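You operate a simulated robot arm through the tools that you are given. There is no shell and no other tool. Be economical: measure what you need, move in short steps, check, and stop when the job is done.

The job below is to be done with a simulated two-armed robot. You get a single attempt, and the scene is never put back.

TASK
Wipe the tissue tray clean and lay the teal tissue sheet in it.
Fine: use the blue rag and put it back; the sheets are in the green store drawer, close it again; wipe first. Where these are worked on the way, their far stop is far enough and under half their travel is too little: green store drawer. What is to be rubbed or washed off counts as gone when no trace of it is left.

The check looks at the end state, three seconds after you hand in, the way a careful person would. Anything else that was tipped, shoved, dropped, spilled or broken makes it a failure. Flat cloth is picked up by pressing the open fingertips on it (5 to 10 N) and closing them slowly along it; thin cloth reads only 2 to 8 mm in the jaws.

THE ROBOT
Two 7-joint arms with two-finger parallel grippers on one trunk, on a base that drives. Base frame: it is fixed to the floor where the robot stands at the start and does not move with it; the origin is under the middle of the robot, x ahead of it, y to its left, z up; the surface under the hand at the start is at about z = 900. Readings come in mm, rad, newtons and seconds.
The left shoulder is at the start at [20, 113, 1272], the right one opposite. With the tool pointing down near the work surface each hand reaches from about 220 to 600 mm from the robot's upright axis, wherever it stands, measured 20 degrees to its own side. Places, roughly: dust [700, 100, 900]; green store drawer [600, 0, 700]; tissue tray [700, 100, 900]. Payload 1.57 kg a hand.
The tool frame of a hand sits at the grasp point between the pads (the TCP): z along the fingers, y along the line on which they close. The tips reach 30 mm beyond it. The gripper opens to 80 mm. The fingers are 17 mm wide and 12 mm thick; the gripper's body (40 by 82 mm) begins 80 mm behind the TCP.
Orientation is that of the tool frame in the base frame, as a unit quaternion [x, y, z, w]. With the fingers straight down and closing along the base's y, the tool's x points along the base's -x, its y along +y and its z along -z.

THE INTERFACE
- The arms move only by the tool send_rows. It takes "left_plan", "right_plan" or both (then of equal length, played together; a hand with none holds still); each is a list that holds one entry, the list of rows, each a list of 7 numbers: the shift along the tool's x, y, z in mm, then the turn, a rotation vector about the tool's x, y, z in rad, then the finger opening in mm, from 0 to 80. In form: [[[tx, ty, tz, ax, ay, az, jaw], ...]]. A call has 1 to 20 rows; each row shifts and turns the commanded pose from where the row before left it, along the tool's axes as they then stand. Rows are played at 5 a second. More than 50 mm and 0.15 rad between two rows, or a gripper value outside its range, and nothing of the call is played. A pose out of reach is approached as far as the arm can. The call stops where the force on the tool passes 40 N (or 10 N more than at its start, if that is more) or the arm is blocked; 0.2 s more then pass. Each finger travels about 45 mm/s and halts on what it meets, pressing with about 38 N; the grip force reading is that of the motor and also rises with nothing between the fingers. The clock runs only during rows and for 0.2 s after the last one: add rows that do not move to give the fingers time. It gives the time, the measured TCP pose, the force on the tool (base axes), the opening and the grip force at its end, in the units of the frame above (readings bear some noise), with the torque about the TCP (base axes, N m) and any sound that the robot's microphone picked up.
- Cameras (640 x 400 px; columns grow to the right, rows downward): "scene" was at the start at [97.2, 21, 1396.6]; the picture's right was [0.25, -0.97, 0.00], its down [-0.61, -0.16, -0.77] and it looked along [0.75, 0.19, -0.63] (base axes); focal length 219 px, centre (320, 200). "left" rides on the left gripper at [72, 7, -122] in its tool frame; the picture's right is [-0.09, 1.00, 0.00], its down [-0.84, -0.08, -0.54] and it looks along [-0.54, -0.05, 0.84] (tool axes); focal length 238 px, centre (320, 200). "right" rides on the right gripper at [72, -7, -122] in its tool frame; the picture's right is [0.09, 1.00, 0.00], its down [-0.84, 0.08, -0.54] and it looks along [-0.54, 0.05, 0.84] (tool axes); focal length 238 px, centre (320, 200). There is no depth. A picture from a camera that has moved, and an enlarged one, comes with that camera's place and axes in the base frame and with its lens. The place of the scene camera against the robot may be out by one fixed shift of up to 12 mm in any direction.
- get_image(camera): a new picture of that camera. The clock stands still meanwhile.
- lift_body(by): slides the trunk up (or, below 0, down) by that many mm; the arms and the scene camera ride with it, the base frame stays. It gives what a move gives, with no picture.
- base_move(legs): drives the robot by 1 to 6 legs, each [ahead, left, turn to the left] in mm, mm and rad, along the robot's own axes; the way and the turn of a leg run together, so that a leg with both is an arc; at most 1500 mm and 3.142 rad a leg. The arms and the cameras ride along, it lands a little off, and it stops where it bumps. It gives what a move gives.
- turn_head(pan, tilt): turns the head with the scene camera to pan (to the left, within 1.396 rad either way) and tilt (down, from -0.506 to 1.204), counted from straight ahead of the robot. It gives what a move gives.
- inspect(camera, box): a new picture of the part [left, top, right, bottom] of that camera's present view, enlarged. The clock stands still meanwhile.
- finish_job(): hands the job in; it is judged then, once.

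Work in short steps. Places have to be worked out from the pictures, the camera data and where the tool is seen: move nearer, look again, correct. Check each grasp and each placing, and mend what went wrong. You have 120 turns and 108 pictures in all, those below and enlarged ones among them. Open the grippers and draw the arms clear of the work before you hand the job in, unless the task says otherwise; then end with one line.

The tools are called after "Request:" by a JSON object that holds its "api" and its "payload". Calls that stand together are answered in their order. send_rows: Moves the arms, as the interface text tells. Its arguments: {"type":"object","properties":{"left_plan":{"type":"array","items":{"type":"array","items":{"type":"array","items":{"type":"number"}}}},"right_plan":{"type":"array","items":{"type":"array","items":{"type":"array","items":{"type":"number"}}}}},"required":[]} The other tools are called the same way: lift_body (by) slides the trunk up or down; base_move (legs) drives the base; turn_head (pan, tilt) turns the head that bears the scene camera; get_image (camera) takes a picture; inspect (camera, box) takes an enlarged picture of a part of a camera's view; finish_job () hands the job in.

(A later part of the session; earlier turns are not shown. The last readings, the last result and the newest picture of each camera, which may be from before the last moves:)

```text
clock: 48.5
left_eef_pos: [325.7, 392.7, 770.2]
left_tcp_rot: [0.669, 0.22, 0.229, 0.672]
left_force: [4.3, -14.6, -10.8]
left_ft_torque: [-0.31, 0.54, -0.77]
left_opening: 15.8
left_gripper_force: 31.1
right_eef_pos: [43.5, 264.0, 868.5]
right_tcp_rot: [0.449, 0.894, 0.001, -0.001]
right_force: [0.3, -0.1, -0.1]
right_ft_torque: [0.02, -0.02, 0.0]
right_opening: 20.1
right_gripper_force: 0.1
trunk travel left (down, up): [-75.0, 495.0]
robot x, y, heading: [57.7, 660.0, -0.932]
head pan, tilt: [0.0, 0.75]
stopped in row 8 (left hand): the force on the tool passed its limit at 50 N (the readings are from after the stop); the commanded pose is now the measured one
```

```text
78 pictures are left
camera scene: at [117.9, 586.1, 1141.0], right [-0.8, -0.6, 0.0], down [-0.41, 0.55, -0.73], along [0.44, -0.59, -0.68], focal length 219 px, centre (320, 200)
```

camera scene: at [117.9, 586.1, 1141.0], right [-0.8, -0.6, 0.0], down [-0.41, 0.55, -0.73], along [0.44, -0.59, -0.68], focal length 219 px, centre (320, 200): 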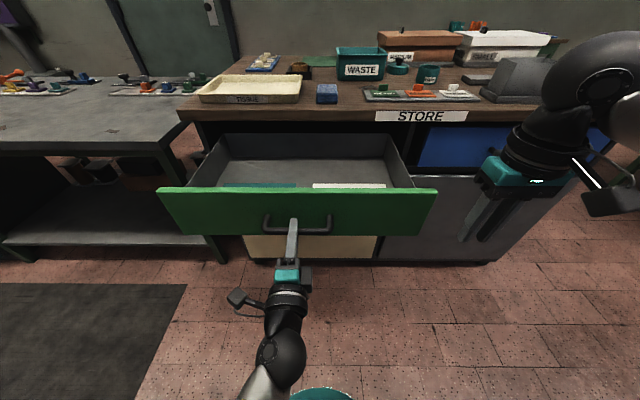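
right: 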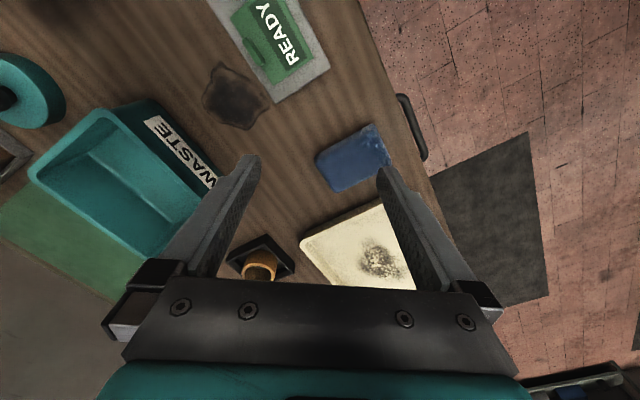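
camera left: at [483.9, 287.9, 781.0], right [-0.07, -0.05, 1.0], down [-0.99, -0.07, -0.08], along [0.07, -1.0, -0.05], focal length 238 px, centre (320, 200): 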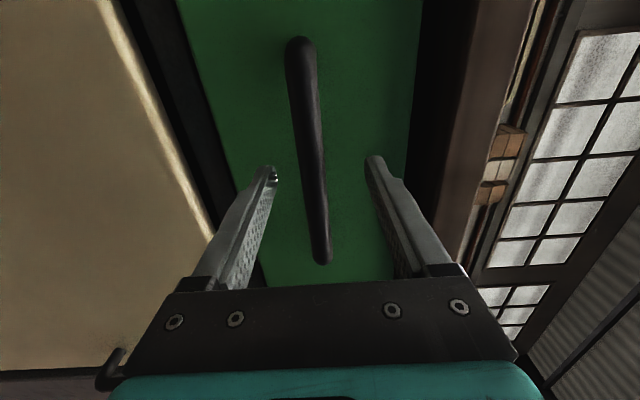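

At the stop, about 305 mm open; teal and white sheets are visible inside. Release the handle, withdraw back, then raise the trunk to look in.

Request:
{"api": "send_rows", "payload": {"left_plan": [[[0, 0, 3, 0, 0, 0, 20], [0, 0, 0, 0, 0, 0, 40], [0, 0, 0, 0, 0, 0, 55], [0, 0, 0, 0, 0, 0, 60], [0, 0, -20, 0, 0, 0, 60], [0, 0, -30, 0, 0, 0, 60], [0, 0, -30, 0, 0, 0, 60]]]}}

Request:
{"api": "base_move", "payload": {"legs": [[-150, 0, 0]]}}

Request:
{"api": "lift_body", "payload": {"by": 300}}

Request:
{"api": "get_image", "payload": {"camera": "scene"}}

```text
clock: 50.3
left_eef_pos: [323.3, 465.2, 783.7]
left_tcp_rot: [0.645, 0.224, 0.284, 0.673]
left_force: [0.9, -0.7, 0.1]
left_ft_torque: [0.0, -0.01, 0.01]
left_opening: 60.0
left_gripper_force: 0.0
right_eef_pos: [42.8, 262.5, 870.2]
right_tcp_rot: [0.447, 0.894, 0.0, 0.0]
right_force: [-0.8, 0.0, -0.1]
right_ft_torque: [-0.02, 0.01, 0.01]
right_opening: 20.0
right_gripper_force: 0.1
trunk travel left (down, up): [-75.0, 495.0]
robot x, y, heading: [59.2, 663.9, -0.934]
head pan, tilt: [0.0, 0.75]
stopped in row 7 (left hand): the arm was blocked; the commanded pose is now the measured one
```

```text
clock: 51.6
left_eef_pos: [235.3, 582.1, 782.8]
left_tcp_rot: [0.646, 0.225, 0.284, 0.672]
left_force: [-0.3, -1.2, 0.9]
left_ft_torque: [-0.01, -0.02, 0.01]
left_opening: 59.7
left_gripper_force: 0.1
right_eef_pos: [-44.3, 380.5, 869.3]
right_tcp_rot: [0.448, 0.894, 0.0, 0.0]
right_force: [0.2, -0.9, 0.6]
right_ft_torque: [0.02, 0.02, 0.0]
right_opening: 19.9
right_gripper_force: 0.0
trunk travel left (down, up): [-75.0, 495.0]
robot x, y, heading: [-29.3, 779.2, -0.93]
head pan, tilt: [0.0, 0.75]
```

```text
clock: 54.6
left_eef_pos: [234.8, 582.5, 1083.7]
left_tcp_rot: [0.645, 0.225, 0.284, 0.673]
left_force: [-0.4, 0.2, -0.8]
left_ft_torque: [0.01, -0.04, 0.01]
left_opening: 59.9
left_gripper_force: 0.0
right_eef_pos: [-45.8, 381.8, 1170.2]
right_tcp_rot: [0.448, 0.894, 0.0, 0.0]
right_force: [0.5, 0.8, 0.2]
right_ft_torque: [0.02, -0.02, 0.0]
right_opening: 20.0
right_gripper_force: 0.0
trunk travel left (down, up): [-375.0, 195.0]
robot x, y, heading: [-26.6, 777.1, -0.928]
head pan, tilt: [0.0, 0.75]
```

```text
77 pictures are left
camera scene: at [28.7, 706.2, 1441.0], right [-0.8, -0.6, 0.0], down [-0.41, 0.55, -0.73], along [0.44, -0.59, -0.68], focal length 219 px, centre (320, 200)
```

scene: 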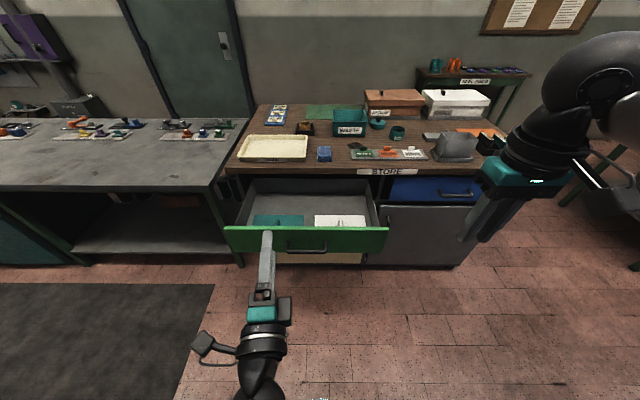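

Now return the left hand to pointing down: extend forward a little, undo roll, then pitch.

Request:
{"api": "send_rows", "payload": {"left_plan": [[[0, 0, 30, 0, 0, 0, 60], [0, 0, 30, 0, 0, 0, 60], [0, 0, 30, 0, 0, -0.14, 60], [0, 0, 0, 0, 0, -0.143, 60], [0, 0, 0, 0, 0, -0.143, 60], [0, 0, 0, 0, 0, -0.143, 60], [0, 0, 0, 0, 0, -0.143, 60], [0, 0, 0, 0, 0, -0.143, 60], [0, 0, 0, 0, 0, -0.143, 60], [0, 0, 0, 0, 0, -0.143, 60], [0, 0, 0, 0, 0, -0.143, 60], [0, 0, 0, 0, 0, -0.143, 60], [0, 0, 0, 0, 0, -0.143, 60], [0, 0, 0, 0, 0, 0, 60]]]}}

Request:
{"api": "send_rows", "payload": {"left_plan": [[[0, 0, 0, 0, 0.142, 0, 60], [0, 0, 0, 0, 0.143, 0, 60], [0, 0, 0, 0, 0.143, 0, 60], [0, 0, 0, 0, 0.143, 0, 60], [0, 0, 0, 0, 0.143, 0, 60], [0, 0, 0, 0, 0.143, 0, 60], [0, 0, 0, 0, 0.143, 0, 60], [0, 0, 0, 0, 0.143, 0, 60], [0, 0, 0, 0, 0.143, 0, 60], [0, 0, 0, 0, 0.143, 0, 60], [0, 0, 0, 0, 0.142, 0, 60], [0, 0, 0, 0, 0, 0, 60]]]}}

```text
clock: 56.6
left_eef_pos: [301.6, 522.6, 1085.6]
left_tcp_rot: [0.513, 0.438, -0.034, 0.737]
left_force: [0.2, -0.4, 0.4]
left_ft_torque: [-0.05, -0.02, -0.02]
left_opening: 60.0
left_gripper_force: 0.0
right_eef_pos: [-44.6, 383.2, 1169.8]
right_tcp_rot: [0.449, 0.894, -0.001, 0.0]
right_force: [-0.6, 0.1, 0.2]
right_ft_torque: [0.02, 0.0, 0.04]
right_opening: 19.8
right_gripper_force: 0.0
trunk travel left (down, up): [-375.0, 195.0]
robot x, y, heading: [-29.6, 778.8, -0.93]
head pan, tilt: [0.0, 0.75]
stopped in row 9 (left hand): the arm was blocked; the commanded pose is now the measured one
```

```text
clock: 57.4
left_eef_pos: [310.7, 537.4, 1072.4]
left_tcp_rot: [0.566, 0.482, 0.104, 0.661]
left_force: [0.3, 0.2, 0.1]
left_ft_torque: [0.01, 0.03, 0.0]
left_opening: 60.0
left_gripper_force: 0.1
right_eef_pos: [-44.9, 381.8, 1170.4]
right_tcp_rot: [0.448, 0.894, 0.0, 0.0]
right_force: [-0.5, 0.3, -0.4]
right_ft_torque: [0.02, 0.0, 0.03]
right_opening: 20.0
right_gripper_force: 0.0
trunk travel left (down, up): [-375.0, 195.0]
robot x, y, heading: [-28.7, 781.7, -0.932]
head pan, tilt: [0.0, 0.75]
stopped in row 3 (left hand): the arm was blocked; the commanded pose is now the measured one
```

The arm got blocked mid-turn; I look at how it stands.

Request:
{"api": "get_image", "payload": {"camera": "scene"}}

Request:
{"api": "get_image", "payload": {"camera": "left"}}

```text
76 pictures are left
camera scene: at [28.8, 706.2, 1441.0], right [-0.8, -0.6, 0.0], down [-0.41, 0.55, -0.73], along [0.44, -0.59, -0.68], focal length 219 px, centre (320, 200)
```

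scene: 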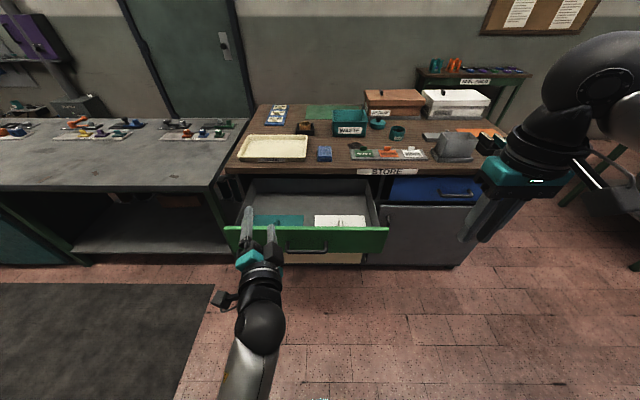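

```text
75 pictures are left
camera left: at [258.9, 667.3, 1052.3], right [0.36, 0.27, 0.89], down [-0.87, -0.25, 0.43], along [0.34, -0.93, 0.15], focal length 238 px, centre (320, 200)
```

left: 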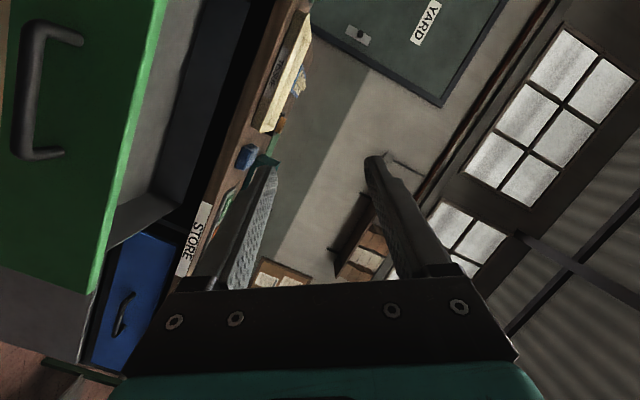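

The wrist is near a joint limit with the arm too low. I raise the hand 95 mm to where the turn worked before, then finish un-rolling.

Request:
{"api": "send_rows", "payload": {"left_plan": [[[-16, 27, -3, 0, 0, 0, 60], [-16, 27, -3, 0, 0, 0, 60], [-17, 27, -4, 0, 0, 0, 60], [0, 0, 0, 0.0185, -0.026, -0.1255, 60], [0, 0, 0, 0.0185, -0.026, -0.1255, 60], [0, 0, 0, 0.0185, -0.026, -0.1255, 60], [0, 0, 0, 0.0185, -0.026, -0.1255, 60], [0, 0, 0, 0.0185, -0.026, -0.1255, 60], [0, 0, 0, 0.0185, -0.026, -0.1255, 60], [0, 0, 0, 0.0185, -0.026, -0.1255, 60], [0, 0, 0, 0.0185, -0.026, -0.1255, 60], [0, 0, 0, 0, 0, 0, 60]]]}}

```text
clock: 60.0
left_eef_pos: [313.5, 537.7, 1168.9]
left_tcp_rot: [0.32, 0.628, -0.316, 0.636]
left_force: [0.1, -0.4, 0.2]
left_ft_torque: [0.0, 0.02, -0.01]
left_opening: 60.2
left_gripper_force: 0.1
right_eef_pos: [-44.9, 381.8, 1169.4]
right_tcp_rot: [0.449, 0.893, 0.0, -0.001]
right_force: [0.3, 0.2, 0.3]
right_ft_torque: [0.01, 0.0, 0.0]
right_opening: 19.9
right_gripper_force: 0.1
trunk travel left (down, up): [-375.0, 195.0]
robot x, y, heading: [-32.8, 782.4, -0.933]
head pan, tilt: [0.0, 0.75]
```

That worked. Now pitch down to vertical.

Request:
{"api": "send_rows", "payload": {"left_plan": [[[0, 0, 0, 0, 0.142, 0, 60], [0, 0, 0, 0, 0.143, 0, 60], [0, 0, 0, 0, 0.143, 0, 60], [0, 0, 0, 0, 0.143, 0, 60], [0, 0, 0, 0, 0.143, 0, 60], [0, 0, 0, 0, 0.143, 0, 60], [0, 0, 0, 0, 0.143, 0, 60], [0, 0, 0, 0, 0.143, 0, 60], [0, 0, 0, 0, 0.143, 0, 60], [0, 0, 0, 0, 0.143, 0, 60], [0, 0, 0, 0, 0.142, 0, 60], [0, 0, 0, 0, 0, 0, 60]]]}}

Request:
{"api": "get_image", "payload": {"camera": "scene"}}

```text
clock: 61.0
left_eef_pos: [340.5, 543.2, 1141.5]
left_tcp_rot: [0.42, 0.776, -0.15, 0.446]
left_force: [0.3, 0.8, 1.0]
left_ft_torque: [-0.02, -0.03, -0.02]
left_opening: 60.2
left_gripper_force: 0.2
left hand out of reach, approached as far as the arm can: row 1, 2
right_eef_pos: [-45.2, 381.5, 1168.5]
right_tcp_rot: [0.448, 0.894, 0.0, -0.001]
right_force: [-0.5, 0.7, 0.3]
right_ft_torque: [0.01, -0.03, -0.01]
right_opening: 19.9
right_gripper_force: 0.0
trunk travel left (down, up): [-375.0, 195.0]
robot x, y, heading: [-30.3, 777.2, -0.933]
head pan, tilt: [0.0, 0.75]
stopped in row 5 (left hand): the arm was blocked; the commanded pose is now the measured one
```

```text
74 pictures are left
camera scene: at [28.9, 706.2, 1441.0], right [-0.8, -0.6, 0.0], down [-0.41, 0.55, -0.73], along [0.44, -0.59, -0.68], focal length 219 px, centre (320, 200)
```

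scene: 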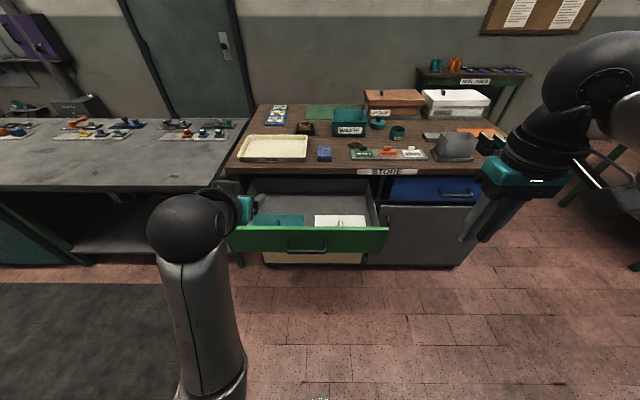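

Still short of vertical by ~0.98 rad. I move the hand up and to the left for more wrist room, then finish the rotation.

Request:
{"api": "send_rows", "payload": {"left_plan": [[[-19.5, 26, -13, 0, 0, 0, 60], [-19.5, 26, -13, 0, 0, 0, 60], [-19.5, 26, -13, 0, 0, 0, 60], [-19.5, 26, -13, 0, 0, 0, 60], [0, 0, 0, 0.0173, 0.121, -0.007, 60], [0, 0, 0, 0.0173, 0.121, -0.007, 60], [0, 0, 0, 0.0173, 0.121, -0.007, 60], [0, 0, 0, 0.0173, 0.121, -0.007, 60], [0, 0, 0, 0.0173, 0.121, -0.007, 60], [0, 0, 0, 0.0173, 0.121, -0.007, 60], [0, 0, 0, 0.0173, 0.121, -0.007, 60], [0, 0, 0, 0.0173, 0.121, -0.007, 60], [0, 0, 0, 0, 0, 0, 60]]]}}

Request:
{"api": "get_image", "payload": {"camera": "scene"}}

```text
clock: 63.8
left_eef_pos: [473.5, 566.4, 1204.8]
left_tcp_rot: [0.448, 0.894, 0.001, 0.0]
left_force: [0.0, -0.8, -0.2]
left_ft_torque: [0.01, -0.02, 0.01]
left_opening: 60.2
left_gripper_force: 0.0
left hand out of reach, approached as far as the arm can: row 1, 2, 5, 6, 7, 8, 9
right_eef_pos: [-44.7, 380.2, 1170.3]
right_tcp_rot: [0.449, 0.894, 0.0, 0.0]
right_force: [0.2, 0.1, 0.0]
right_ft_torque: [-0.01, -0.02, 0.01]
right_opening: 20.1
right_gripper_force: 0.1
trunk travel left (down, up): [-375.0, 195.0]
robot x, y, heading: [-30.7, 782.5, -0.937]
head pan, tilt: [0.0, 0.75]
```

```text
73 pictures are left
camera scene: at [28.6, 706.2, 1441.0], right [-0.8, -0.6, 0.0], down [-0.41, 0.55, -0.73], along [0.44, -0.59, -0.68], focal length 219 px, centre (320, 200)
```

scene: 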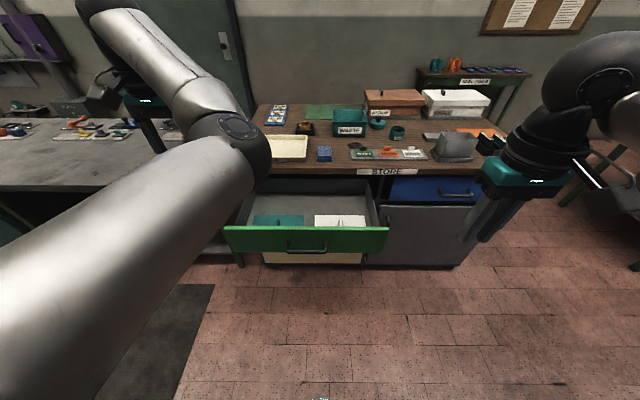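

Hand is vertical again. I drive 270 mm ahead so the drawer interior is in reach, and lower the trunk 200 mm.

Request:
{"api": "base_move", "payload": {"legs": [[270, 0, 0]]}}

Request:
{"api": "get_image", "payload": {"camera": "scene"}}

Request:
{"api": "get_image", "payload": {"camera": "left"}}

```text
clock: 65.7
left_eef_pos: [634.2, 345.1, 1204.7]
left_tcp_rot: [0.45, 0.893, 0.0, 0.0]
left_force: [-0.1, 0.2, -0.3]
left_ft_torque: [0.02, 0.03, 0.0]
left_opening: 60.0
left_gripper_force: 0.0
right_eef_pos: [115.8, 163.4, 1170.2]
right_tcp_rot: [0.451, 0.893, 0.0, 0.0]
right_force: [1.5, -0.1, -0.9]
right_ft_torque: [0.03, 0.03, 0.0]
right_opening: 19.9
right_gripper_force: 0.0
trunk travel left (down, up): [-375.0, 195.0]
robot x, y, heading: [129.2, 564.3, -0.937]
head pan, tilt: [0.0, 0.75]
```

```text
72 pictures are left
camera scene: at [190.3, 487.7, 1441.0], right [-0.8, -0.59, 0.0], down [-0.41, 0.55, -0.73], along [0.43, -0.59, -0.68], focal length 219 px, centre (320, 200)
```

scene: 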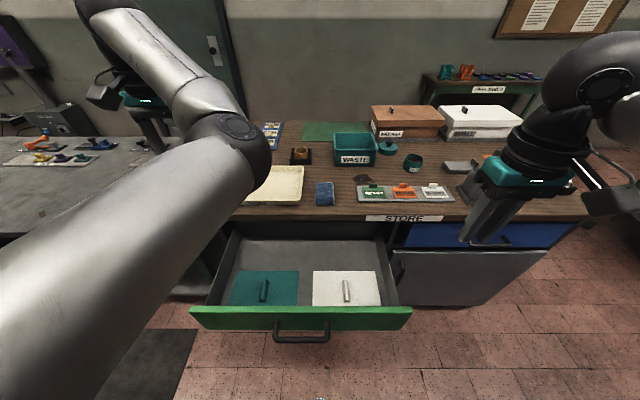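

```text
71 pictures are left
camera left: at [596.6, 406.8, 1325.4], right [0.86, 0.52, 0.0], down [0.44, -0.72, 0.54], along [0.28, -0.46, -0.84], focal length 238 px, centre (320, 200)
```

left: 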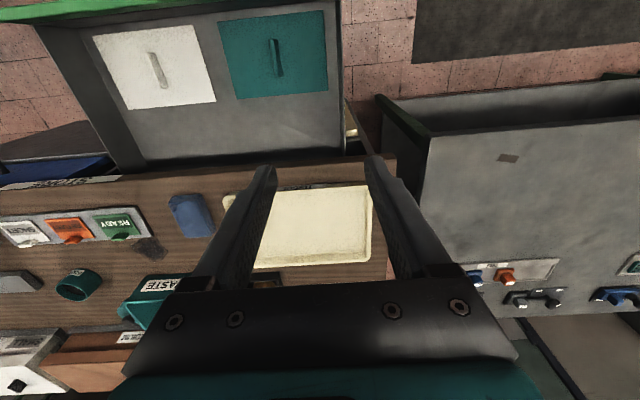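

Each sheet has a raised fold in its middle — a good pinch point. I look closely at it.

Request:
{"api": "inspect", "payload": {"camera": "scene", "box": [220, 255, 320, 320]}}

Request:
{"api": "inspect", "payload": {"camera": "left", "box": [200, 0, 350, 110]}}

```text
6.15 times, centred on (270, 288) of scene
camera zoom: at [190.3, 487.7, 1441.0], right [-0.8, -0.59, 0.0], down [-0.41, 0.55, -0.73], along [0.43, -0.59, -0.68], focal length 1346 px, centre (628, -338)
```

zoom: 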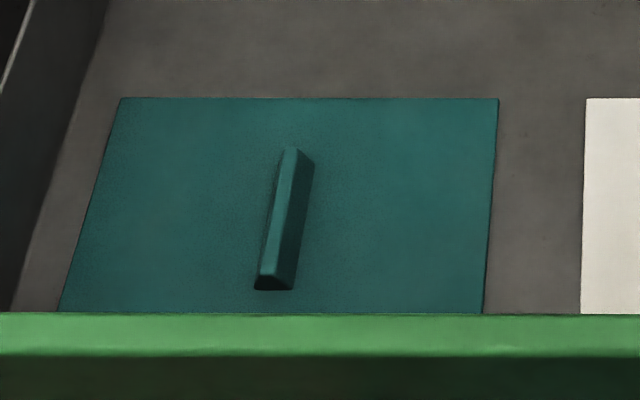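

```text
3.64 times, centred on (275, 55) of left
camera zoom: at [596.6, 406.8, 1325.4], right [0.86, 0.52, 0.0], down [0.44, -0.72, 0.54], along [0.28, -0.46, -0.84], focal length 867 px, centre (484, 727)
```

zoom: 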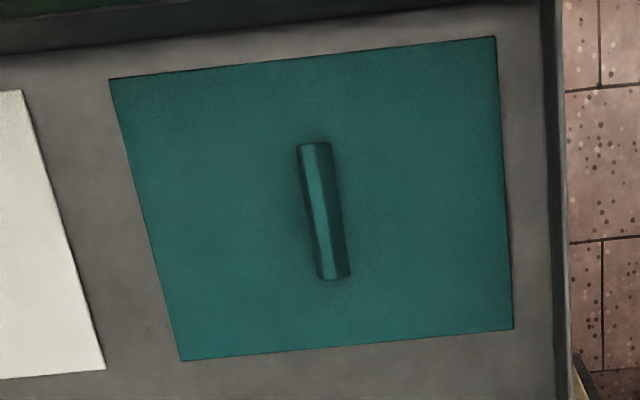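

Fold triangulates to F≈413, L≈188, z≈755; sheet about 216×140 mm, fits the tray. Lower the trunk and place the hand above the fold.

Request:
{"api": "lift_body", "payload": {"by": -200}}

Request:
{"api": "send_rows", "payload": {"left_plan": [[[16, -22, 0, 0, 0, 0, 60], [16, -22, 0, 0, 0, 0, 60], [16, -22, 0, 0, 0, 0, 60], [15, -23, 0, 0, 0, 0, 60], [0, 0, 40, 0, 0, 0, 60], [0, 0, 40, 0, 0, 0, 60], [0, 0, 40, 0, 0, 0, 60], [0, 0, 30, 0, 0, 0, 60], [0, 0, 0, 0, 0, 0, 60]]]}}

Request:
{"api": "get_image", "payload": {"camera": "left"}}

Request:
{"api": "get_image", "payload": {"camera": "scene"}}

```text
clock: 67.9
left_eef_pos: [633.4, 346.6, 1004.7]
left_tcp_rot: [0.449, 0.893, 0.0, 0.0]
left_force: [-0.4, -0.8, -0.4]
left_ft_torque: [-0.02, -0.03, 0.0]
left_opening: 59.9
left_gripper_force: 0.1
right_eef_pos: [114.5, 163.5, 970.8]
right_tcp_rot: [0.451, 0.893, 0.001, 0.0]
right_force: [0.2, 0.0, 0.3]
right_ft_torque: [0.01, 0.01, 0.0]
right_opening: 20.2
right_gripper_force: 0.1
trunk travel left (down, up): [-175.0, 395.0]
robot x, y, heading: [129.3, 560.3, -0.936]
head pan, tilt: [0.0, 0.75]
```

```text
clock: 69.9
left_eef_pos: [619.3, 331.7, 851.4]
left_tcp_rot: [0.45, 0.893, -0.001, 0.001]
left_force: [-0.7, 0.6, -0.9]
left_ft_torque: [0.0, -0.01, 0.01]
left_opening: 59.9
left_gripper_force: 0.1
left hand out of reach, approached as far as the arm can: row 1, 2, 3, 4
right_eef_pos: [115.5, 164.6, 969.3]
right_tcp_rot: [0.45, 0.893, 0.0, -0.001]
right_force: [0.6, 0.3, -1.0]
right_ft_torque: [-0.04, 0.0, 0.01]
right_opening: 19.8
right_gripper_force: 0.0
trunk travel left (down, up): [-175.0, 395.0]
robot x, y, heading: [131.2, 561.2, -0.939]
head pan, tilt: [0.0, 0.75]
```

```text
68 pictures are left
camera left: at [581.6, 393.5, 972.5], right [0.86, 0.52, 0.0], down [0.43, -0.72, 0.54], along [0.28, -0.46, -0.84], focal length 238 px, centre (320, 200)
```

left: 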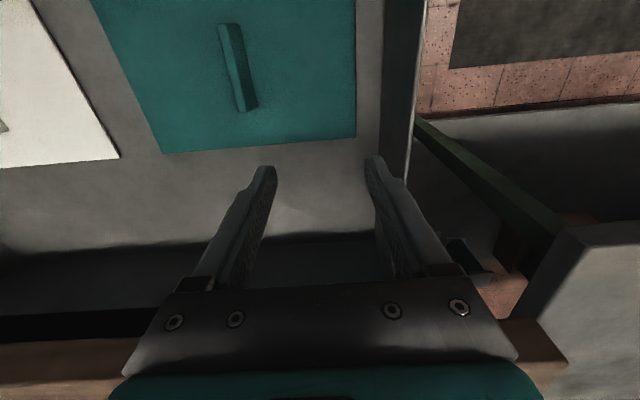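

```text
67 pictures are left
camera scene: at [189.8, 488.4, 1241.1], right [-0.8, -0.59, 0.0], down [-0.41, 0.55, -0.73], along [0.43, -0.59, -0.68], focal length 219 px, centre (320, 200)
```

scene: 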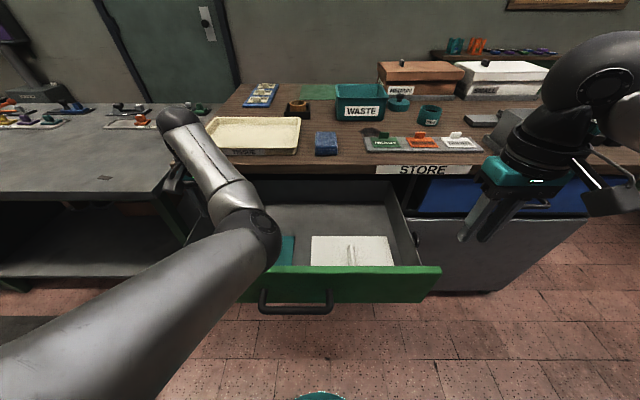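

The left arm is folded into an awkward posture and can't come back further, so I'll use the right hand for the sheet. First lift the left hand clear.

Request:
{"api": "send_rows", "payload": {"left_plan": [[[0, 0, -40, 0, 0, 0, 40], [0, 0, -40, 0, 0, 0, 20], [0, 0, -40, 0, 0, 0, 0], [0, 0, -40, 0, 0, 0, 0], [0, 0, 0, 0, 0, 0, 0]]]}}

Request:
{"api": "base_move", "payload": {"legs": [[-40, 0, 0], [0, 280, 0]]}}

Request:
{"api": "get_image", "payload": {"camera": "scene"}}

Request:
{"api": "get_image", "payload": {"camera": "right"}}

```text
clock: 71.1
left_eef_pos: [619.3, 331.2, 1013.0]
left_tcp_rot: [0.451, 0.893, -0.001, 0.0]
left_force: [-0.1, 0.2, 0.8]
left_ft_torque: [-0.02, -0.01, 0.03]
left_opening: 0.0
left_gripper_force: 21.8
right_eef_pos: [114.7, 165.3, 971.0]
right_tcp_rot: [0.45, 0.893, 0.0, 0.0]
right_force: [-0.5, 0.0, -0.1]
right_ft_torque: [-0.01, 0.0, -0.01]
right_opening: 19.9
right_gripper_force: 0.0
trunk travel left (down, up): [-175.0, 395.0]
robot x, y, heading: [130.8, 565.1, -0.93]
head pan, tilt: [0.0, 0.75]
```

```text
clock: 73.6
left_eef_pos: [822.8, 530.1, 1012.8]
left_tcp_rot: [0.45, 0.893, 0.0, 0.0]
left_force: [0.2, 0.0, 0.5]
left_ft_torque: [-0.01, -0.01, 0.01]
left_opening: 0.1
left_gripper_force: 21.4
right_eef_pos: [318.7, 363.0, 970.5]
right_tcp_rot: [0.45, 0.893, 0.0, 0.0]
right_force: [0.7, -0.3, 0.6]
right_ft_torque: [-0.02, -0.03, 0.01]
right_opening: 20.1
right_gripper_force: 0.0
trunk travel left (down, up): [-175.0, 395.0]
robot x, y, heading: [334.0, 759.1, -0.933]
head pan, tilt: [0.0, 0.75]
```

```text
66 pictures are left
camera scene: at [393.4, 687.5, 1241.0], right [-0.8, -0.6, 0.0], down [-0.41, 0.55, -0.73], along [0.44, -0.59, -0.68], focal length 219 px, centre (320, 200)
```

scene: 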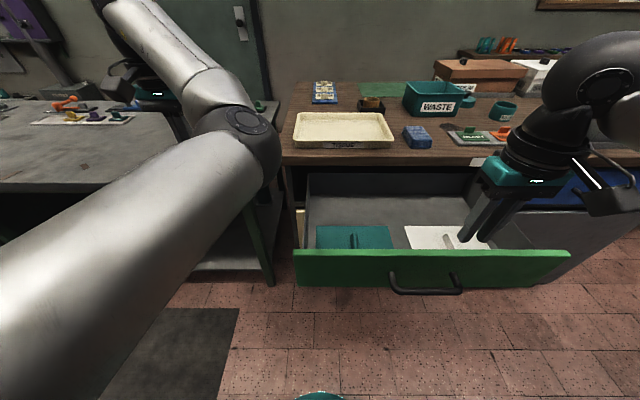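

```text
65 pictures are left
camera right: at [271.2, 417.2, 1091.5], right [0.75, 0.67, 0.0], down [0.56, -0.63, 0.54], along [0.36, -0.4, -0.84], focal length 238 px, centre (320, 200)
```

right: 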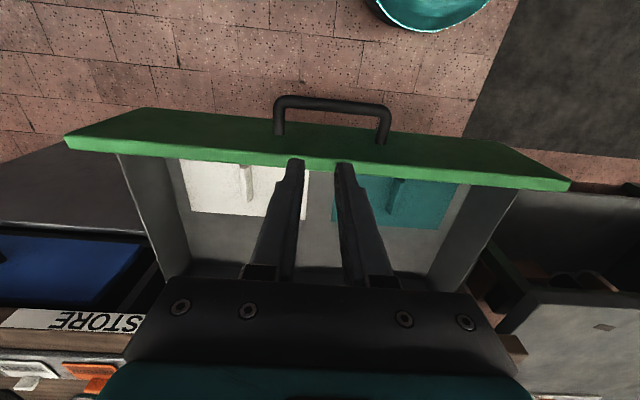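

Fold now at about F 452, L -92 (world ≈[528, 341]). I move the right hand above it and look.

Request:
{"api": "send_rows", "payload": {"right_plan": [[[-28, 31, 0, 0, 0, 0, 50], [-28, 31, 0, 0, 0, 0, 60], [-28, 31, 0, 0, 0, 0, 60], [-28, 31, 0, 0, 0, 0, 60], [-28, 31, 0, 0, 0, 0, 60], [0, 0, 30, 0, 0, 0, 60], [0, 0, 30, 0, 0, 0, 60], [0, 0, 0, 0, 0, 0, 60]]]}}

Request:
{"api": "get_image", "payload": {"camera": "right"}}

Request:
{"api": "get_image", "payload": {"camera": "scene"}}

```text
clock: 75.4
left_eef_pos: [823.3, 530.4, 1014.4]
left_tcp_rot: [0.45, 0.893, 0.0, -0.001]
left_force: [0.8, 0.0, 0.4]
left_ft_torque: [-0.01, -0.02, 0.0]
left_opening: 0.0
left_gripper_force: 21.4
right_eef_pos: [528.7, 342.1, 908.1]
right_tcp_rot: [0.45, 0.893, 0.0, 0.0]
right_force: [-0.4, -0.5, -0.8]
right_ft_torque: [0.0, -0.03, 0.01]
right_opening: 60.0
right_gripper_force: 0.1
trunk travel left (down, up): [-175.0, 395.0]
robot x, y, heading: [334.4, 763.6, -0.933]
head pan, tilt: [0.0, 0.75]
```

```text
64 pictures are left
camera right: at [481.6, 396.7, 1029.0], right [0.75, 0.67, 0.0], down [0.56, -0.63, 0.54], along [0.36, -0.4, -0.84], focal length 238 px, centre (320, 200)
```

right: 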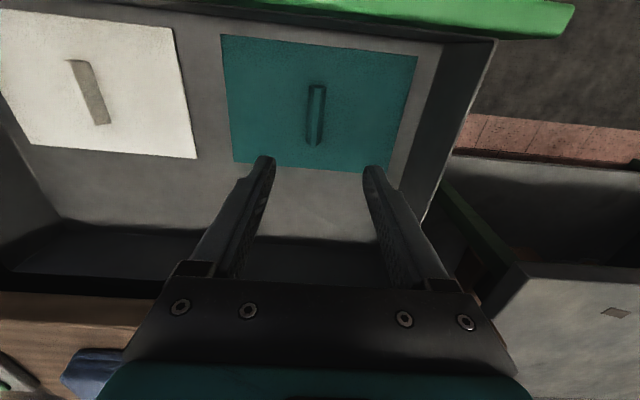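

```text
63 pictures are left
camera scene: at [393.1, 687.2, 1241.0], right [-0.8, -0.6, 0.0], down [-0.41, 0.55, -0.73], along [0.44, -0.59, -0.68], focal length 219 px, centre (320, 200)
```

scene: 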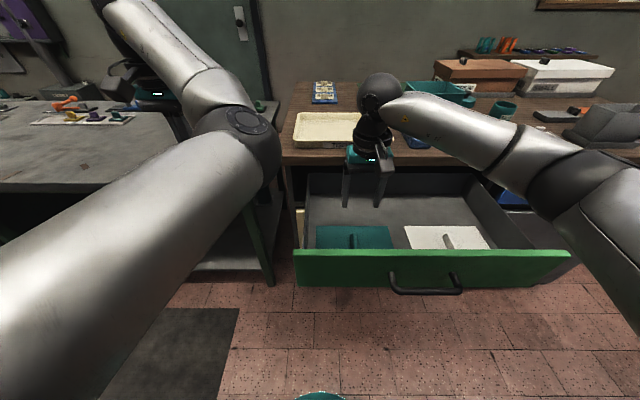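

Fold is ~8 mm nearer and ~4 mm right of the TCP. Correct and descend to just above it.

Request:
{"api": "send_rows", "payload": {"right_plan": [[[8, -4.5, 0, 0, 0, 0, 50], [0, 0, 40, 0, 0, 0, 45], [0, 0, 40, 0, 0, 0, 45], [0, 0, 30, 0, 0, 0, 45], [0, 0, 0, 0, 0, 0, 45]]]}}

Request:
{"api": "get_image", "payload": {"camera": "right"}}

```text
clock: 76.6
left_eef_pos: [821.8, 530.5, 1012.8]
left_tcp_rot: [0.45, 0.893, 0.0, 0.0]
left_force: [0.2, 0.9, -0.9]
left_ft_torque: [0.01, -0.02, 0.03]
left_opening: 0.0
left_gripper_force: 21.2
right_eef_pos: [518.8, 347.3, 799.3]
right_tcp_rot: [0.45, 0.893, 0.0, 0.0]
right_force: [0.3, 0.2, 0.4]
right_ft_torque: [-0.01, 0.0, -0.01]
right_opening: 44.7
right_gripper_force: 0.0
trunk travel left (down, up): [-175.0, 395.0]
robot x, y, heading: [330.2, 759.3, -0.931]
head pan, tilt: [0.0, 0.75]
```

```text
62 pictures are left
camera right: at [471.3, 401.2, 921.0], right [0.75, 0.67, 0.0], down [0.56, -0.63, 0.54], along [0.36, -0.4, -0.84], focal length 238 px, centre (320, 200)
```

right: 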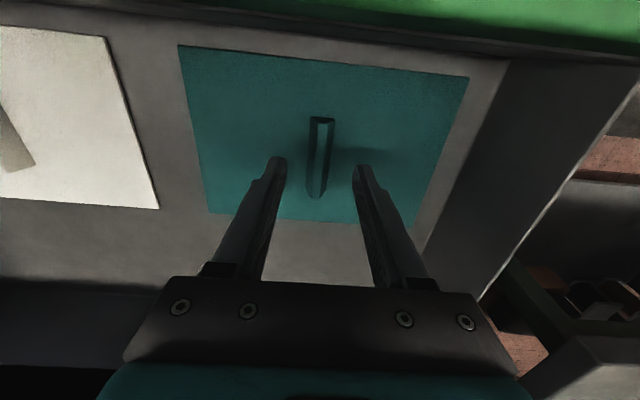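

Fold is centred between the fingers. Descend in fine steps toward contact.

Request:
{"api": "send_rows", "payload": {"right_plan": [[[0, 0, 10, 0, 0, 0, 45], [0, 0, 5, 0, 0, 0, 45], [0, 0, 2, 0, 0, 0, 45], [0, 0, 0, 0, 0, 0, 45]]]}}

```text
clock: 77.6
left_eef_pos: [822.8, 529.5, 1013.2]
left_tcp_rot: [0.449, 0.894, -0.001, 0.001]
left_force: [-0.2, 0.4, -1.3]
left_ft_torque: [-0.01, 0.02, -0.03]
left_opening: 0.1
left_gripper_force: 21.7
right_eef_pos: [518.0, 347.5, 783.1]
right_tcp_rot: [0.45, 0.893, -0.001, 0.0]
right_force: [-0.5, 0.1, -0.2]
right_ft_torque: [0.02, 0.0, 0.0]
right_opening: 45.0
right_gripper_force: 0.0
trunk travel left (down, up): [-175.0, 395.0]
robot x, y, heading: [335.7, 760.0, -0.933]
head pan, tilt: [0.0, 0.75]
```

Request:
{"api": "send_rows", "payload": {"right_plan": [[[0, 0, 2, 0, 0, 0, 45], [0, 0, 2, 0, 0, 0, 45], [0, 0, 0, 0, 0, 0, 45]]]}}

Request:
{"api": "inspect", "payload": {"camera": "right", "box": [200, 80, 440, 260]}}

```text
clock: 78.4
left_eef_pos: [822.9, 529.0, 1012.1]
left_tcp_rot: [0.45, 0.893, -0.001, 0.0]
left_force: [1.2, -0.2, 0.5]
left_ft_torque: [0.01, 0.0, 0.0]
left_opening: 0.1
left_gripper_force: 21.1
right_eef_pos: [518.1, 346.4, 779.0]
right_tcp_rot: [0.45, 0.893, 0.0, 0.0]
right_force: [0.7, 0.0, 0.0]
right_ft_torque: [0.03, -0.01, -0.01]
right_opening: 44.9
right_gripper_force: 0.0
trunk travel left (down, up): [-175.0, 395.0]
robot x, y, heading: [332.9, 761.9, -0.928]
head pan, tilt: [0.0, 0.75]
```

```text
2.22 times, centred on (320, 170) of right
camera zoom: at [470.1, 400.4, 900.2], right [0.75, 0.67, 0.0], down [0.56, -0.63, 0.54], along [0.36, -0.4, -0.84], focal length 530 px, centre (320, 267)
```

zoom: 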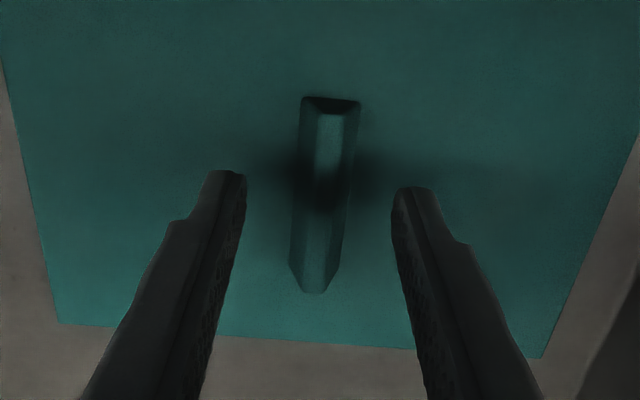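

Not yet touching; two millimetres at a time further.

Request:
{"api": "send_rows", "payload": {"right_plan": [[[0, 0, 2, 0, 0, 0, 45], [0, 0, 2, 0, 0, 0, 45], [0, 0, 2, 0, 0, 0, 45], [0, 0, 0, 0, 0, 0, 45]]]}}

```text
clock: 79.4
left_eef_pos: [822.2, 530.7, 1012.8]
left_tcp_rot: [0.45, 0.893, 0.0, 0.001]
left_force: [0.3, 0.3, 0.0]
left_ft_torque: [0.02, -0.02, 0.02]
left_opening: 0.2
left_gripper_force: 21.0
right_eef_pos: [518.2, 346.2, 772.8]
right_tcp_rot: [0.45, 0.893, -0.001, 0.0]
right_force: [-0.9, 0.2, 0.1]
right_ft_torque: [0.02, -0.01, 0.0]
right_opening: 45.0
right_gripper_force: 0.1
trunk travel left (down, up): [-175.0, 395.0]
robot x, y, heading: [333.9, 759.0, -0.933]
head pan, tilt: [0.0, 0.75]
```

Request:
{"api": "send_rows", "payload": {"right_plan": [[[0, 0, 2, 0, 0, 0, 45], [0, 0, 2, 0, 0, 0, 45], [0, 0, 2, 0, 0, 0, 45], [0, 0, 0, 0, 0, 0, 45]]]}}

```text
clock: 80.4
left_eef_pos: [822.1, 530.0, 1013.2]
left_tcp_rot: [0.449, 0.893, -0.001, 0.001]
left_force: [0.4, 0.1, -0.2]
left_ft_torque: [0.0, -0.05, 0.01]
left_opening: 0.0
left_gripper_force: 21.4
right_eef_pos: [517.3, 345.8, 767.3]
right_tcp_rot: [0.45, 0.893, 0.0, 0.0]
right_force: [0.3, -0.7, 0.0]
right_ft_torque: [-0.02, -0.02, 0.01]
right_opening: 44.8
right_gripper_force: 0.1
trunk travel left (down, up): [-175.0, 395.0]
robot x, y, heading: [330.5, 760.5, -0.932]
head pan, tilt: [0.0, 0.75]
```

Request:
{"api": "inspect", "payload": {"camera": "right", "box": [200, 80, 440, 260]}}

Request:
{"api": "send_rows", "payload": {"right_plan": [[[0, 0, 1.5, 0, 0, 0, 45], [0, 0, 1.5, 0, 0, 0, 45], [0, 0, 1.5, 0, 0, 0, 45], [0, 0, 0, 0, 0, 0, 45]]]}}

```text
2.22 times, centred on (320, 170) of right
camera zoom: at [470.0, 400.0, 887.9], right [0.75, 0.67, 0.0], down [0.56, -0.63, 0.54], along [0.36, -0.4, -0.84], focal length 530 px, centre (320, 267)
```

zoom: 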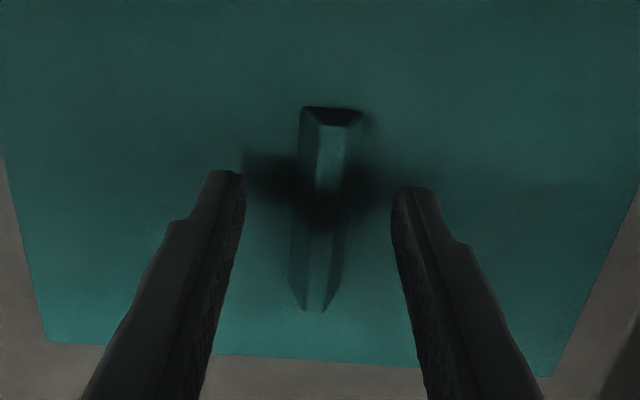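

```text
clock: 81.4
left_eef_pos: [823.3, 530.5, 1012.9]
left_tcp_rot: [0.45, 0.893, 0.0, 0.001]
left_force: [0.8, -0.2, 1.0]
left_ft_torque: [0.0, 0.02, -0.01]
left_opening: 0.3
left_gripper_force: 21.0
right_eef_pos: [518.9, 347.5, 762.6]
right_tcp_rot: [0.45, 0.893, 0.0, 0.0]
right_force: [0.3, -0.3, 0.2]
right_ft_torque: [0.0, 0.03, 0.04]
right_opening: 45.1
right_gripper_force: 0.1
trunk travel left (down, up): [-175.0, 395.0]
robot x, y, heading: [331.6, 760.5, -0.936]
head pan, tilt: [0.0, 0.75]
```

Shadows suggest near contact; a few more millimetres.

Request:
{"api": "send_rows", "payload": {"right_plan": [[[0, 0, 1.5, 0, 0, 0, 45], [0, 0, 1.5, 0, 0, 0, 45], [0, 0, 1.5, 0, 0, 0, 45], [0, 0, 0, 0, 0, 0, 45]]]}}

```text
clock: 82.4
left_eef_pos: [822.6, 529.6, 1012.8]
left_tcp_rot: [0.45, 0.893, 0.0, 0.002]
left_force: [-0.6, -0.3, 0.2]
left_ft_torque: [0.0, 0.0, 0.01]
left_opening: 0.1
left_gripper_force: 21.2
right_eef_pos: [517.9, 346.4, 757.5]
right_tcp_rot: [0.45, 0.893, 0.0, 0.0]
right_force: [-0.3, 0.2, 0.3]
right_ft_torque: [0.02, 0.01, -0.02]
right_opening: 45.2
right_gripper_force: 0.0
trunk travel left (down, up): [-175.0, 395.0]
robot x, y, heading: [334.0, 763.3, -0.935]
head pan, tilt: [0.0, 0.75]
```

Request:
{"api": "send_rows", "payload": {"right_plan": [[[0, 0, 1.5, 0, 0, 0, 45], [0, 0, 1.5, 0, 0, 0, 45], [0, 0, 1.5, 0, 0, 0, 45], [0, 0, 0, 0, 0, 0, 45]]]}}

Request:
{"api": "inspect", "payload": {"camera": "right", "box": [200, 80, 440, 260]}}

```text
clock: 83.4
left_eef_pos: [823.7, 530.0, 1014.3]
left_tcp_rot: [0.449, 0.894, 0.0, 0.0]
left_force: [0.1, 0.1, 0.7]
left_ft_torque: [-0.01, 0.06, -0.01]
left_opening: 0.0
left_gripper_force: 21.1
right_eef_pos: [519.1, 346.4, 753.3]
right_tcp_rot: [0.449, 0.893, -0.001, 0.0]
right_force: [-0.1, 0.5, -0.3]
right_ft_torque: [-0.01, -0.01, 0.04]
right_opening: 45.1
right_gripper_force: 0.0
trunk travel left (down, up): [-175.0, 395.0]
robot x, y, heading: [332.4, 765.2, -0.931]
head pan, tilt: [0.0, 0.75]
```

```text
2.22 times, centred on (320, 170) of right
camera zoom: at [470.7, 400.5, 875.1], right [0.75, 0.67, 0.0], down [0.56, -0.63, 0.54], along [0.36, -0.4, -0.84], focal length 530 px, centre (320, 267)
```

zoom: 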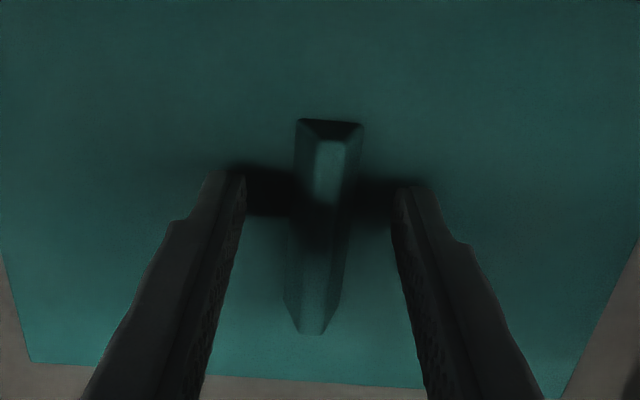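

The shadows meet the tips: they're practically on the sheet. Close slowly on the fold.

Request:
{"api": "send_rows", "payload": {"right_plan": [[[0, 0, 1, 0, 0, 0, 38], [0, 0, 0, 0, 0, 0, 32], [0, 0, 0, 0, 0, 0, 26], [0, 0, 0, 0, 0, 0, 20], [0, 0, 0, 0, 0, 0, 14], [0, 0, 0, 0, 0, 0, 8], [0, 0, 0, 0, 0, 0, 3], [0, 0, 0, 0, 0, 0, 0], [0, 0, 0, 0, 0, 0, 0]]]}}

Request:
{"api": "inspect", "payload": {"camera": "right", "box": [200, 80, 440, 260]}}

```text
clock: 85.4
left_eef_pos: [823.3, 530.2, 1012.9]
left_tcp_rot: [0.449, 0.893, 0.0, 0.001]
left_force: [-0.4, 1.3, -0.7]
left_ft_torque: [-0.03, -0.01, 0.02]
left_opening: 0.0
left_gripper_force: 21.3
right_eef_pos: [518.7, 346.4, 752.1]
right_tcp_rot: [0.45, 0.893, 0.0, 0.0]
right_force: [-0.1, -0.6, 0.4]
right_ft_torque: [0.01, 0.0, -0.02]
right_opening: 15.5
right_gripper_force: 31.3
trunk travel left (down, up): [-175.0, 395.0]
robot x, y, heading: [330.1, 765.0, -0.936]
head pan, tilt: [0.0, 0.75]
```

```text
2.22 times, centred on (320, 170) of right
camera zoom: at [470.9, 400.1, 873.7], right [0.75, 0.67, 0.0], down [0.56, -0.63, 0.54], along [0.36, -0.4, -0.84], focal length 530 px, centre (320, 267)
```

zoom: 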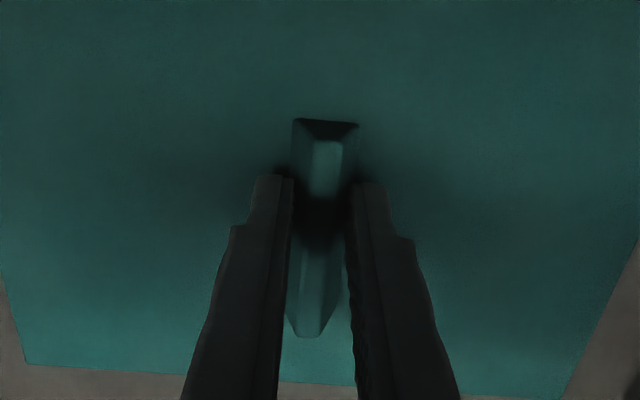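

Gripped at 15.5 mm with 31 N. Lift slowly and check the sheet follows.

Request:
{"api": "send_rows", "payload": {"right_plan": [[[0, 0, -10, 0, 0, 0, 0], [0, 0, -20, 0, 0, 0, 0], [0, 0, -30, 0, 0, 0, 0], [0, 0, -40, 0, 0, 0, 0], [0, 0, -40, 0, 0, 0, 0], [0, 0, -40, 0, 0, 0, 0], [0, 0, 0, 0, 0, 0, 0]]]}}

Request:
{"api": "get_image", "payload": {"camera": "scene"}}

Request:
{"api": "get_image", "payload": {"camera": "right"}}

```text
clock: 87.0
left_eef_pos: [822.4, 530.5, 1013.7]
left_tcp_rot: [0.45, 0.893, 0.0, 0.001]
left_force: [0.4, 1.1, 0.8]
left_ft_torque: [-0.03, 0.02, 0.03]
left_opening: 0.2
left_gripper_force: 21.6
right_eef_pos: [515.8, 344.2, 933.4]
right_tcp_rot: [0.45, 0.893, 0.0, 0.0]
right_force: [-0.6, 0.8, 0.5]
right_ft_torque: [0.01, 0.0, 0.04]
right_opening: 15.2
right_gripper_force: 31.2
trunk travel left (down, up): [-175.0, 395.0]
robot x, y, heading: [332.0, 762.8, -0.933]
head pan, tilt: [0.0, 0.75]
```

```text
57 pictures are left
camera scene: at [393.1, 687.2, 1241.0], right [-0.8, -0.6, 0.0], down [-0.41, 0.55, -0.73], along [0.44, -0.59, -0.68], focal length 219 px, centre (320, 200)
```

scene: 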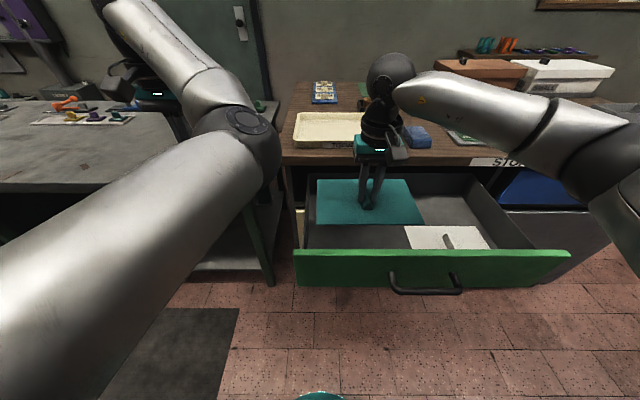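

```text
56 pictures are left
camera right: at [468.1, 397.6, 1055.1], right [0.75, 0.67, 0.0], down [0.56, -0.63, 0.54], along [0.36, -0.4, -0.84], focal length 238 px, centre (320, 200)
```

right: 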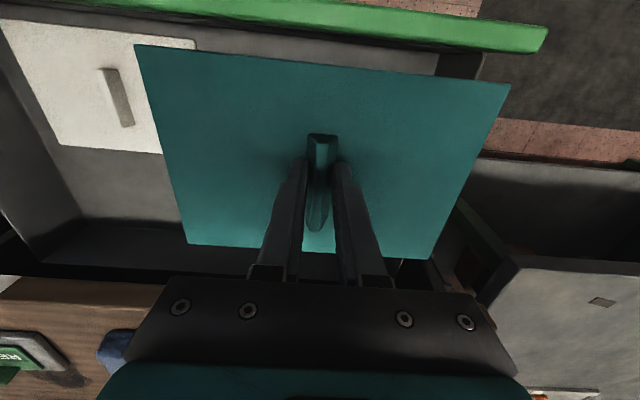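

The sheet is stiff and held flat. I raise the right hand and move it to the right, then back away so the left hand can push the drawer shut by its handle.

Request:
{"api": "send_rows", "payload": {"right_plan": [[[0, 0, -40, 0, 0, 0, 0], [0, 0, -40, 0, 0, 0, 0], [0, -40, 0, 0, 0, 0, 0], [0, -40, 0, 0, 0, 0, 0], [0, 0, 0, 0, 0, 0, 0]]]}}

Request:
{"api": "base_move", "payload": {"legs": [[-300, 0, 0], [0, -480, 0]]}}

Request:
{"api": "get_image", "payload": {"camera": "scene"}}

```text
clock: 88.2
left_eef_pos: [822.4, 529.4, 1014.2]
left_tcp_rot: [0.449, 0.893, -0.001, 0.0]
left_force: [-0.2, -0.9, -0.8]
left_ft_torque: [0.03, -0.03, 0.0]
left_opening: 0.0
left_gripper_force: 21.3
right_eef_pos: [452.1, 299.2, 1011.4]
right_tcp_rot: [0.449, 0.893, 0.001, 0.0]
right_force: [0.5, -0.1, -0.2]
right_ft_torque: [-0.01, 0.01, 0.0]
right_opening: 15.2
right_gripper_force: 30.8
trunk travel left (down, up): [-175.0, 395.0]
robot x, y, heading: [329.0, 762.8, -0.932]
head pan, tilt: [0.0, 0.75]
```

```text
clock: 92.7
left_eef_pos: [258.9, 488.3, 1013.5]
left_tcp_rot: [0.449, 0.894, 0.0, 0.0]
left_force: [-0.9, 0.2, 1.0]
left_ft_torque: [-0.02, -0.01, -0.02]
left_opening: 0.0
left_gripper_force: 21.5
right_eef_pos: [-110.1, 257.0, 1012.6]
right_tcp_rot: [0.449, 0.893, 0.0, 0.001]
right_force: [0.5, -0.1, -0.2]
right_ft_torque: [-0.01, 0.01, 0.03]
right_opening: 14.1
right_gripper_force: 30.2
trunk travel left (down, up): [-175.0, 395.0]
robot x, y, heading: [-232.5, 718.9, -0.932]
head pan, tilt: [0.0, 0.75]
```

```text
55 pictures are left
camera scene: at [-170.3, 645.1, 1241.0], right [-0.8, -0.6, 0.0], down [-0.41, 0.55, -0.73], along [0.44, -0.59, -0.68], focal length 219 px, centre (320, 200)
```

scene: 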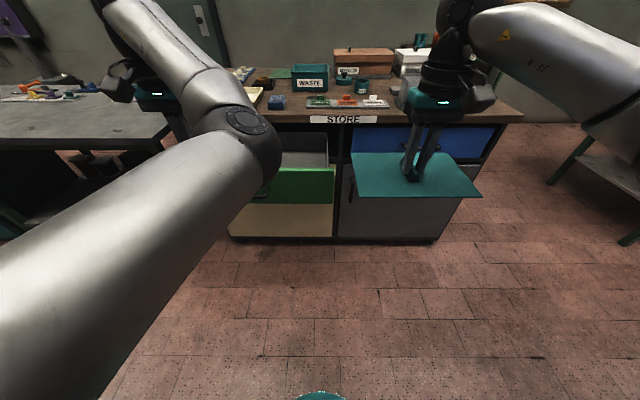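

Handle bar is ~121 mm straight ahead of the left hand. Lower trunk and left hand so the closed fingertips face the bar (TCP z≈785).

Request:
{"api": "lift_body", "payload": {"by": -65}}

Request:
{"api": "send_rows", "payload": {"left_plan": [[[0, 0, 40, 0, 0, 0, 0], [0, 0, 40, 0, 0, 0, 0], [0, 0, 40, 0, 0, 0, 0], [0, 0, 43, 0, 0, 0, 0], [0, 0, 0, 0, 0, 0, 0]]]}}

Request:
{"api": "get_image", "payload": {"camera": "left"}}

Request:
{"api": "get_image", "payload": {"camera": "scene"}}

```text
clock: 93.7
left_eef_pos: [259.2, 488.4, 948.1]
left_tcp_rot: [0.448, 0.894, 0.0, 0.0]
left_force: [0.9, 0.4, -0.3]
left_ft_torque: [-0.04, 0.0, 0.03]
left_opening: 0.0
left_gripper_force: 21.4
right_eef_pos: [-110.7, 258.2, 947.4]
right_tcp_rot: [0.45, 0.893, 0.0, 0.0]
right_force: [-0.5, -0.2, 0.4]
right_ft_torque: [0.0, 0.0, -0.02]
right_opening: 14.1
right_gripper_force: 30.6
trunk travel left (down, up): [-110.0, 460.0]
robot x, y, heading: [-230.7, 722.0, -0.932]
head pan, tilt: [0.0, 0.75]
```

```text
clock: 94.9
left_eef_pos: [259.7, 487.5, 784.9]
left_tcp_rot: [0.449, 0.894, 0.0, 0.0]
left_force: [-0.2, -1.2, 0.0]
left_ft_torque: [0.0, -0.01, -0.02]
left_opening: 0.0
left_gripper_force: 21.1
right_eef_pos: [-109.7, 257.8, 947.5]
right_tcp_rot: [0.449, 0.893, -0.001, 0.0]
right_force: [-0.6, 0.4, -0.2]
right_ft_torque: [0.0, 0.0, -0.02]
right_opening: 14.0
right_gripper_force: 30.2
trunk travel left (down, up): [-110.0, 460.0]
robot x, y, heading: [-226.5, 722.2, -0.931]
head pan, tilt: [0.0, 0.75]
```

```text
54 pictures are left
camera left: at [222.6, 547.8, 906.9], right [0.85, 0.52, 0.0], down [0.44, -0.72, 0.54], along [0.28, -0.46, -0.84], focal length 238 px, centre (320, 200)
```

left: 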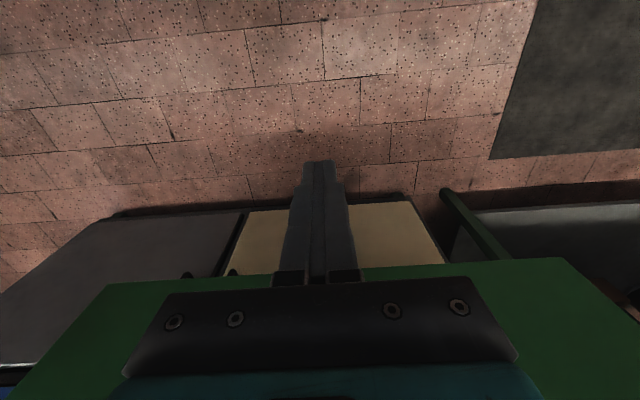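

```text
53 pictures are left
camera scene: at [-170.0, 645.3, 1176.1], right [-0.8, -0.6, 0.0], down [-0.41, 0.55, -0.73], along [0.44, -0.59, -0.68], focal length 219 px, centre (320, 200)
```

scene: 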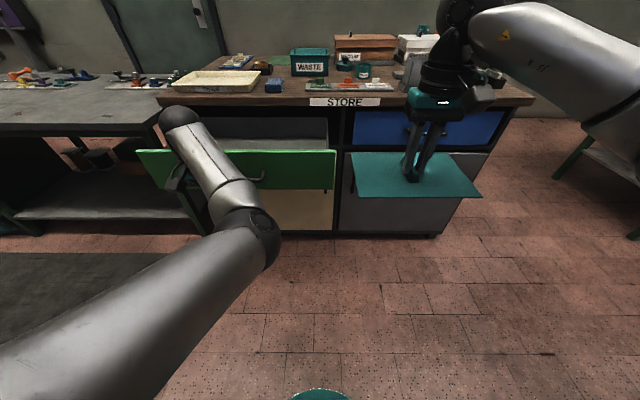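

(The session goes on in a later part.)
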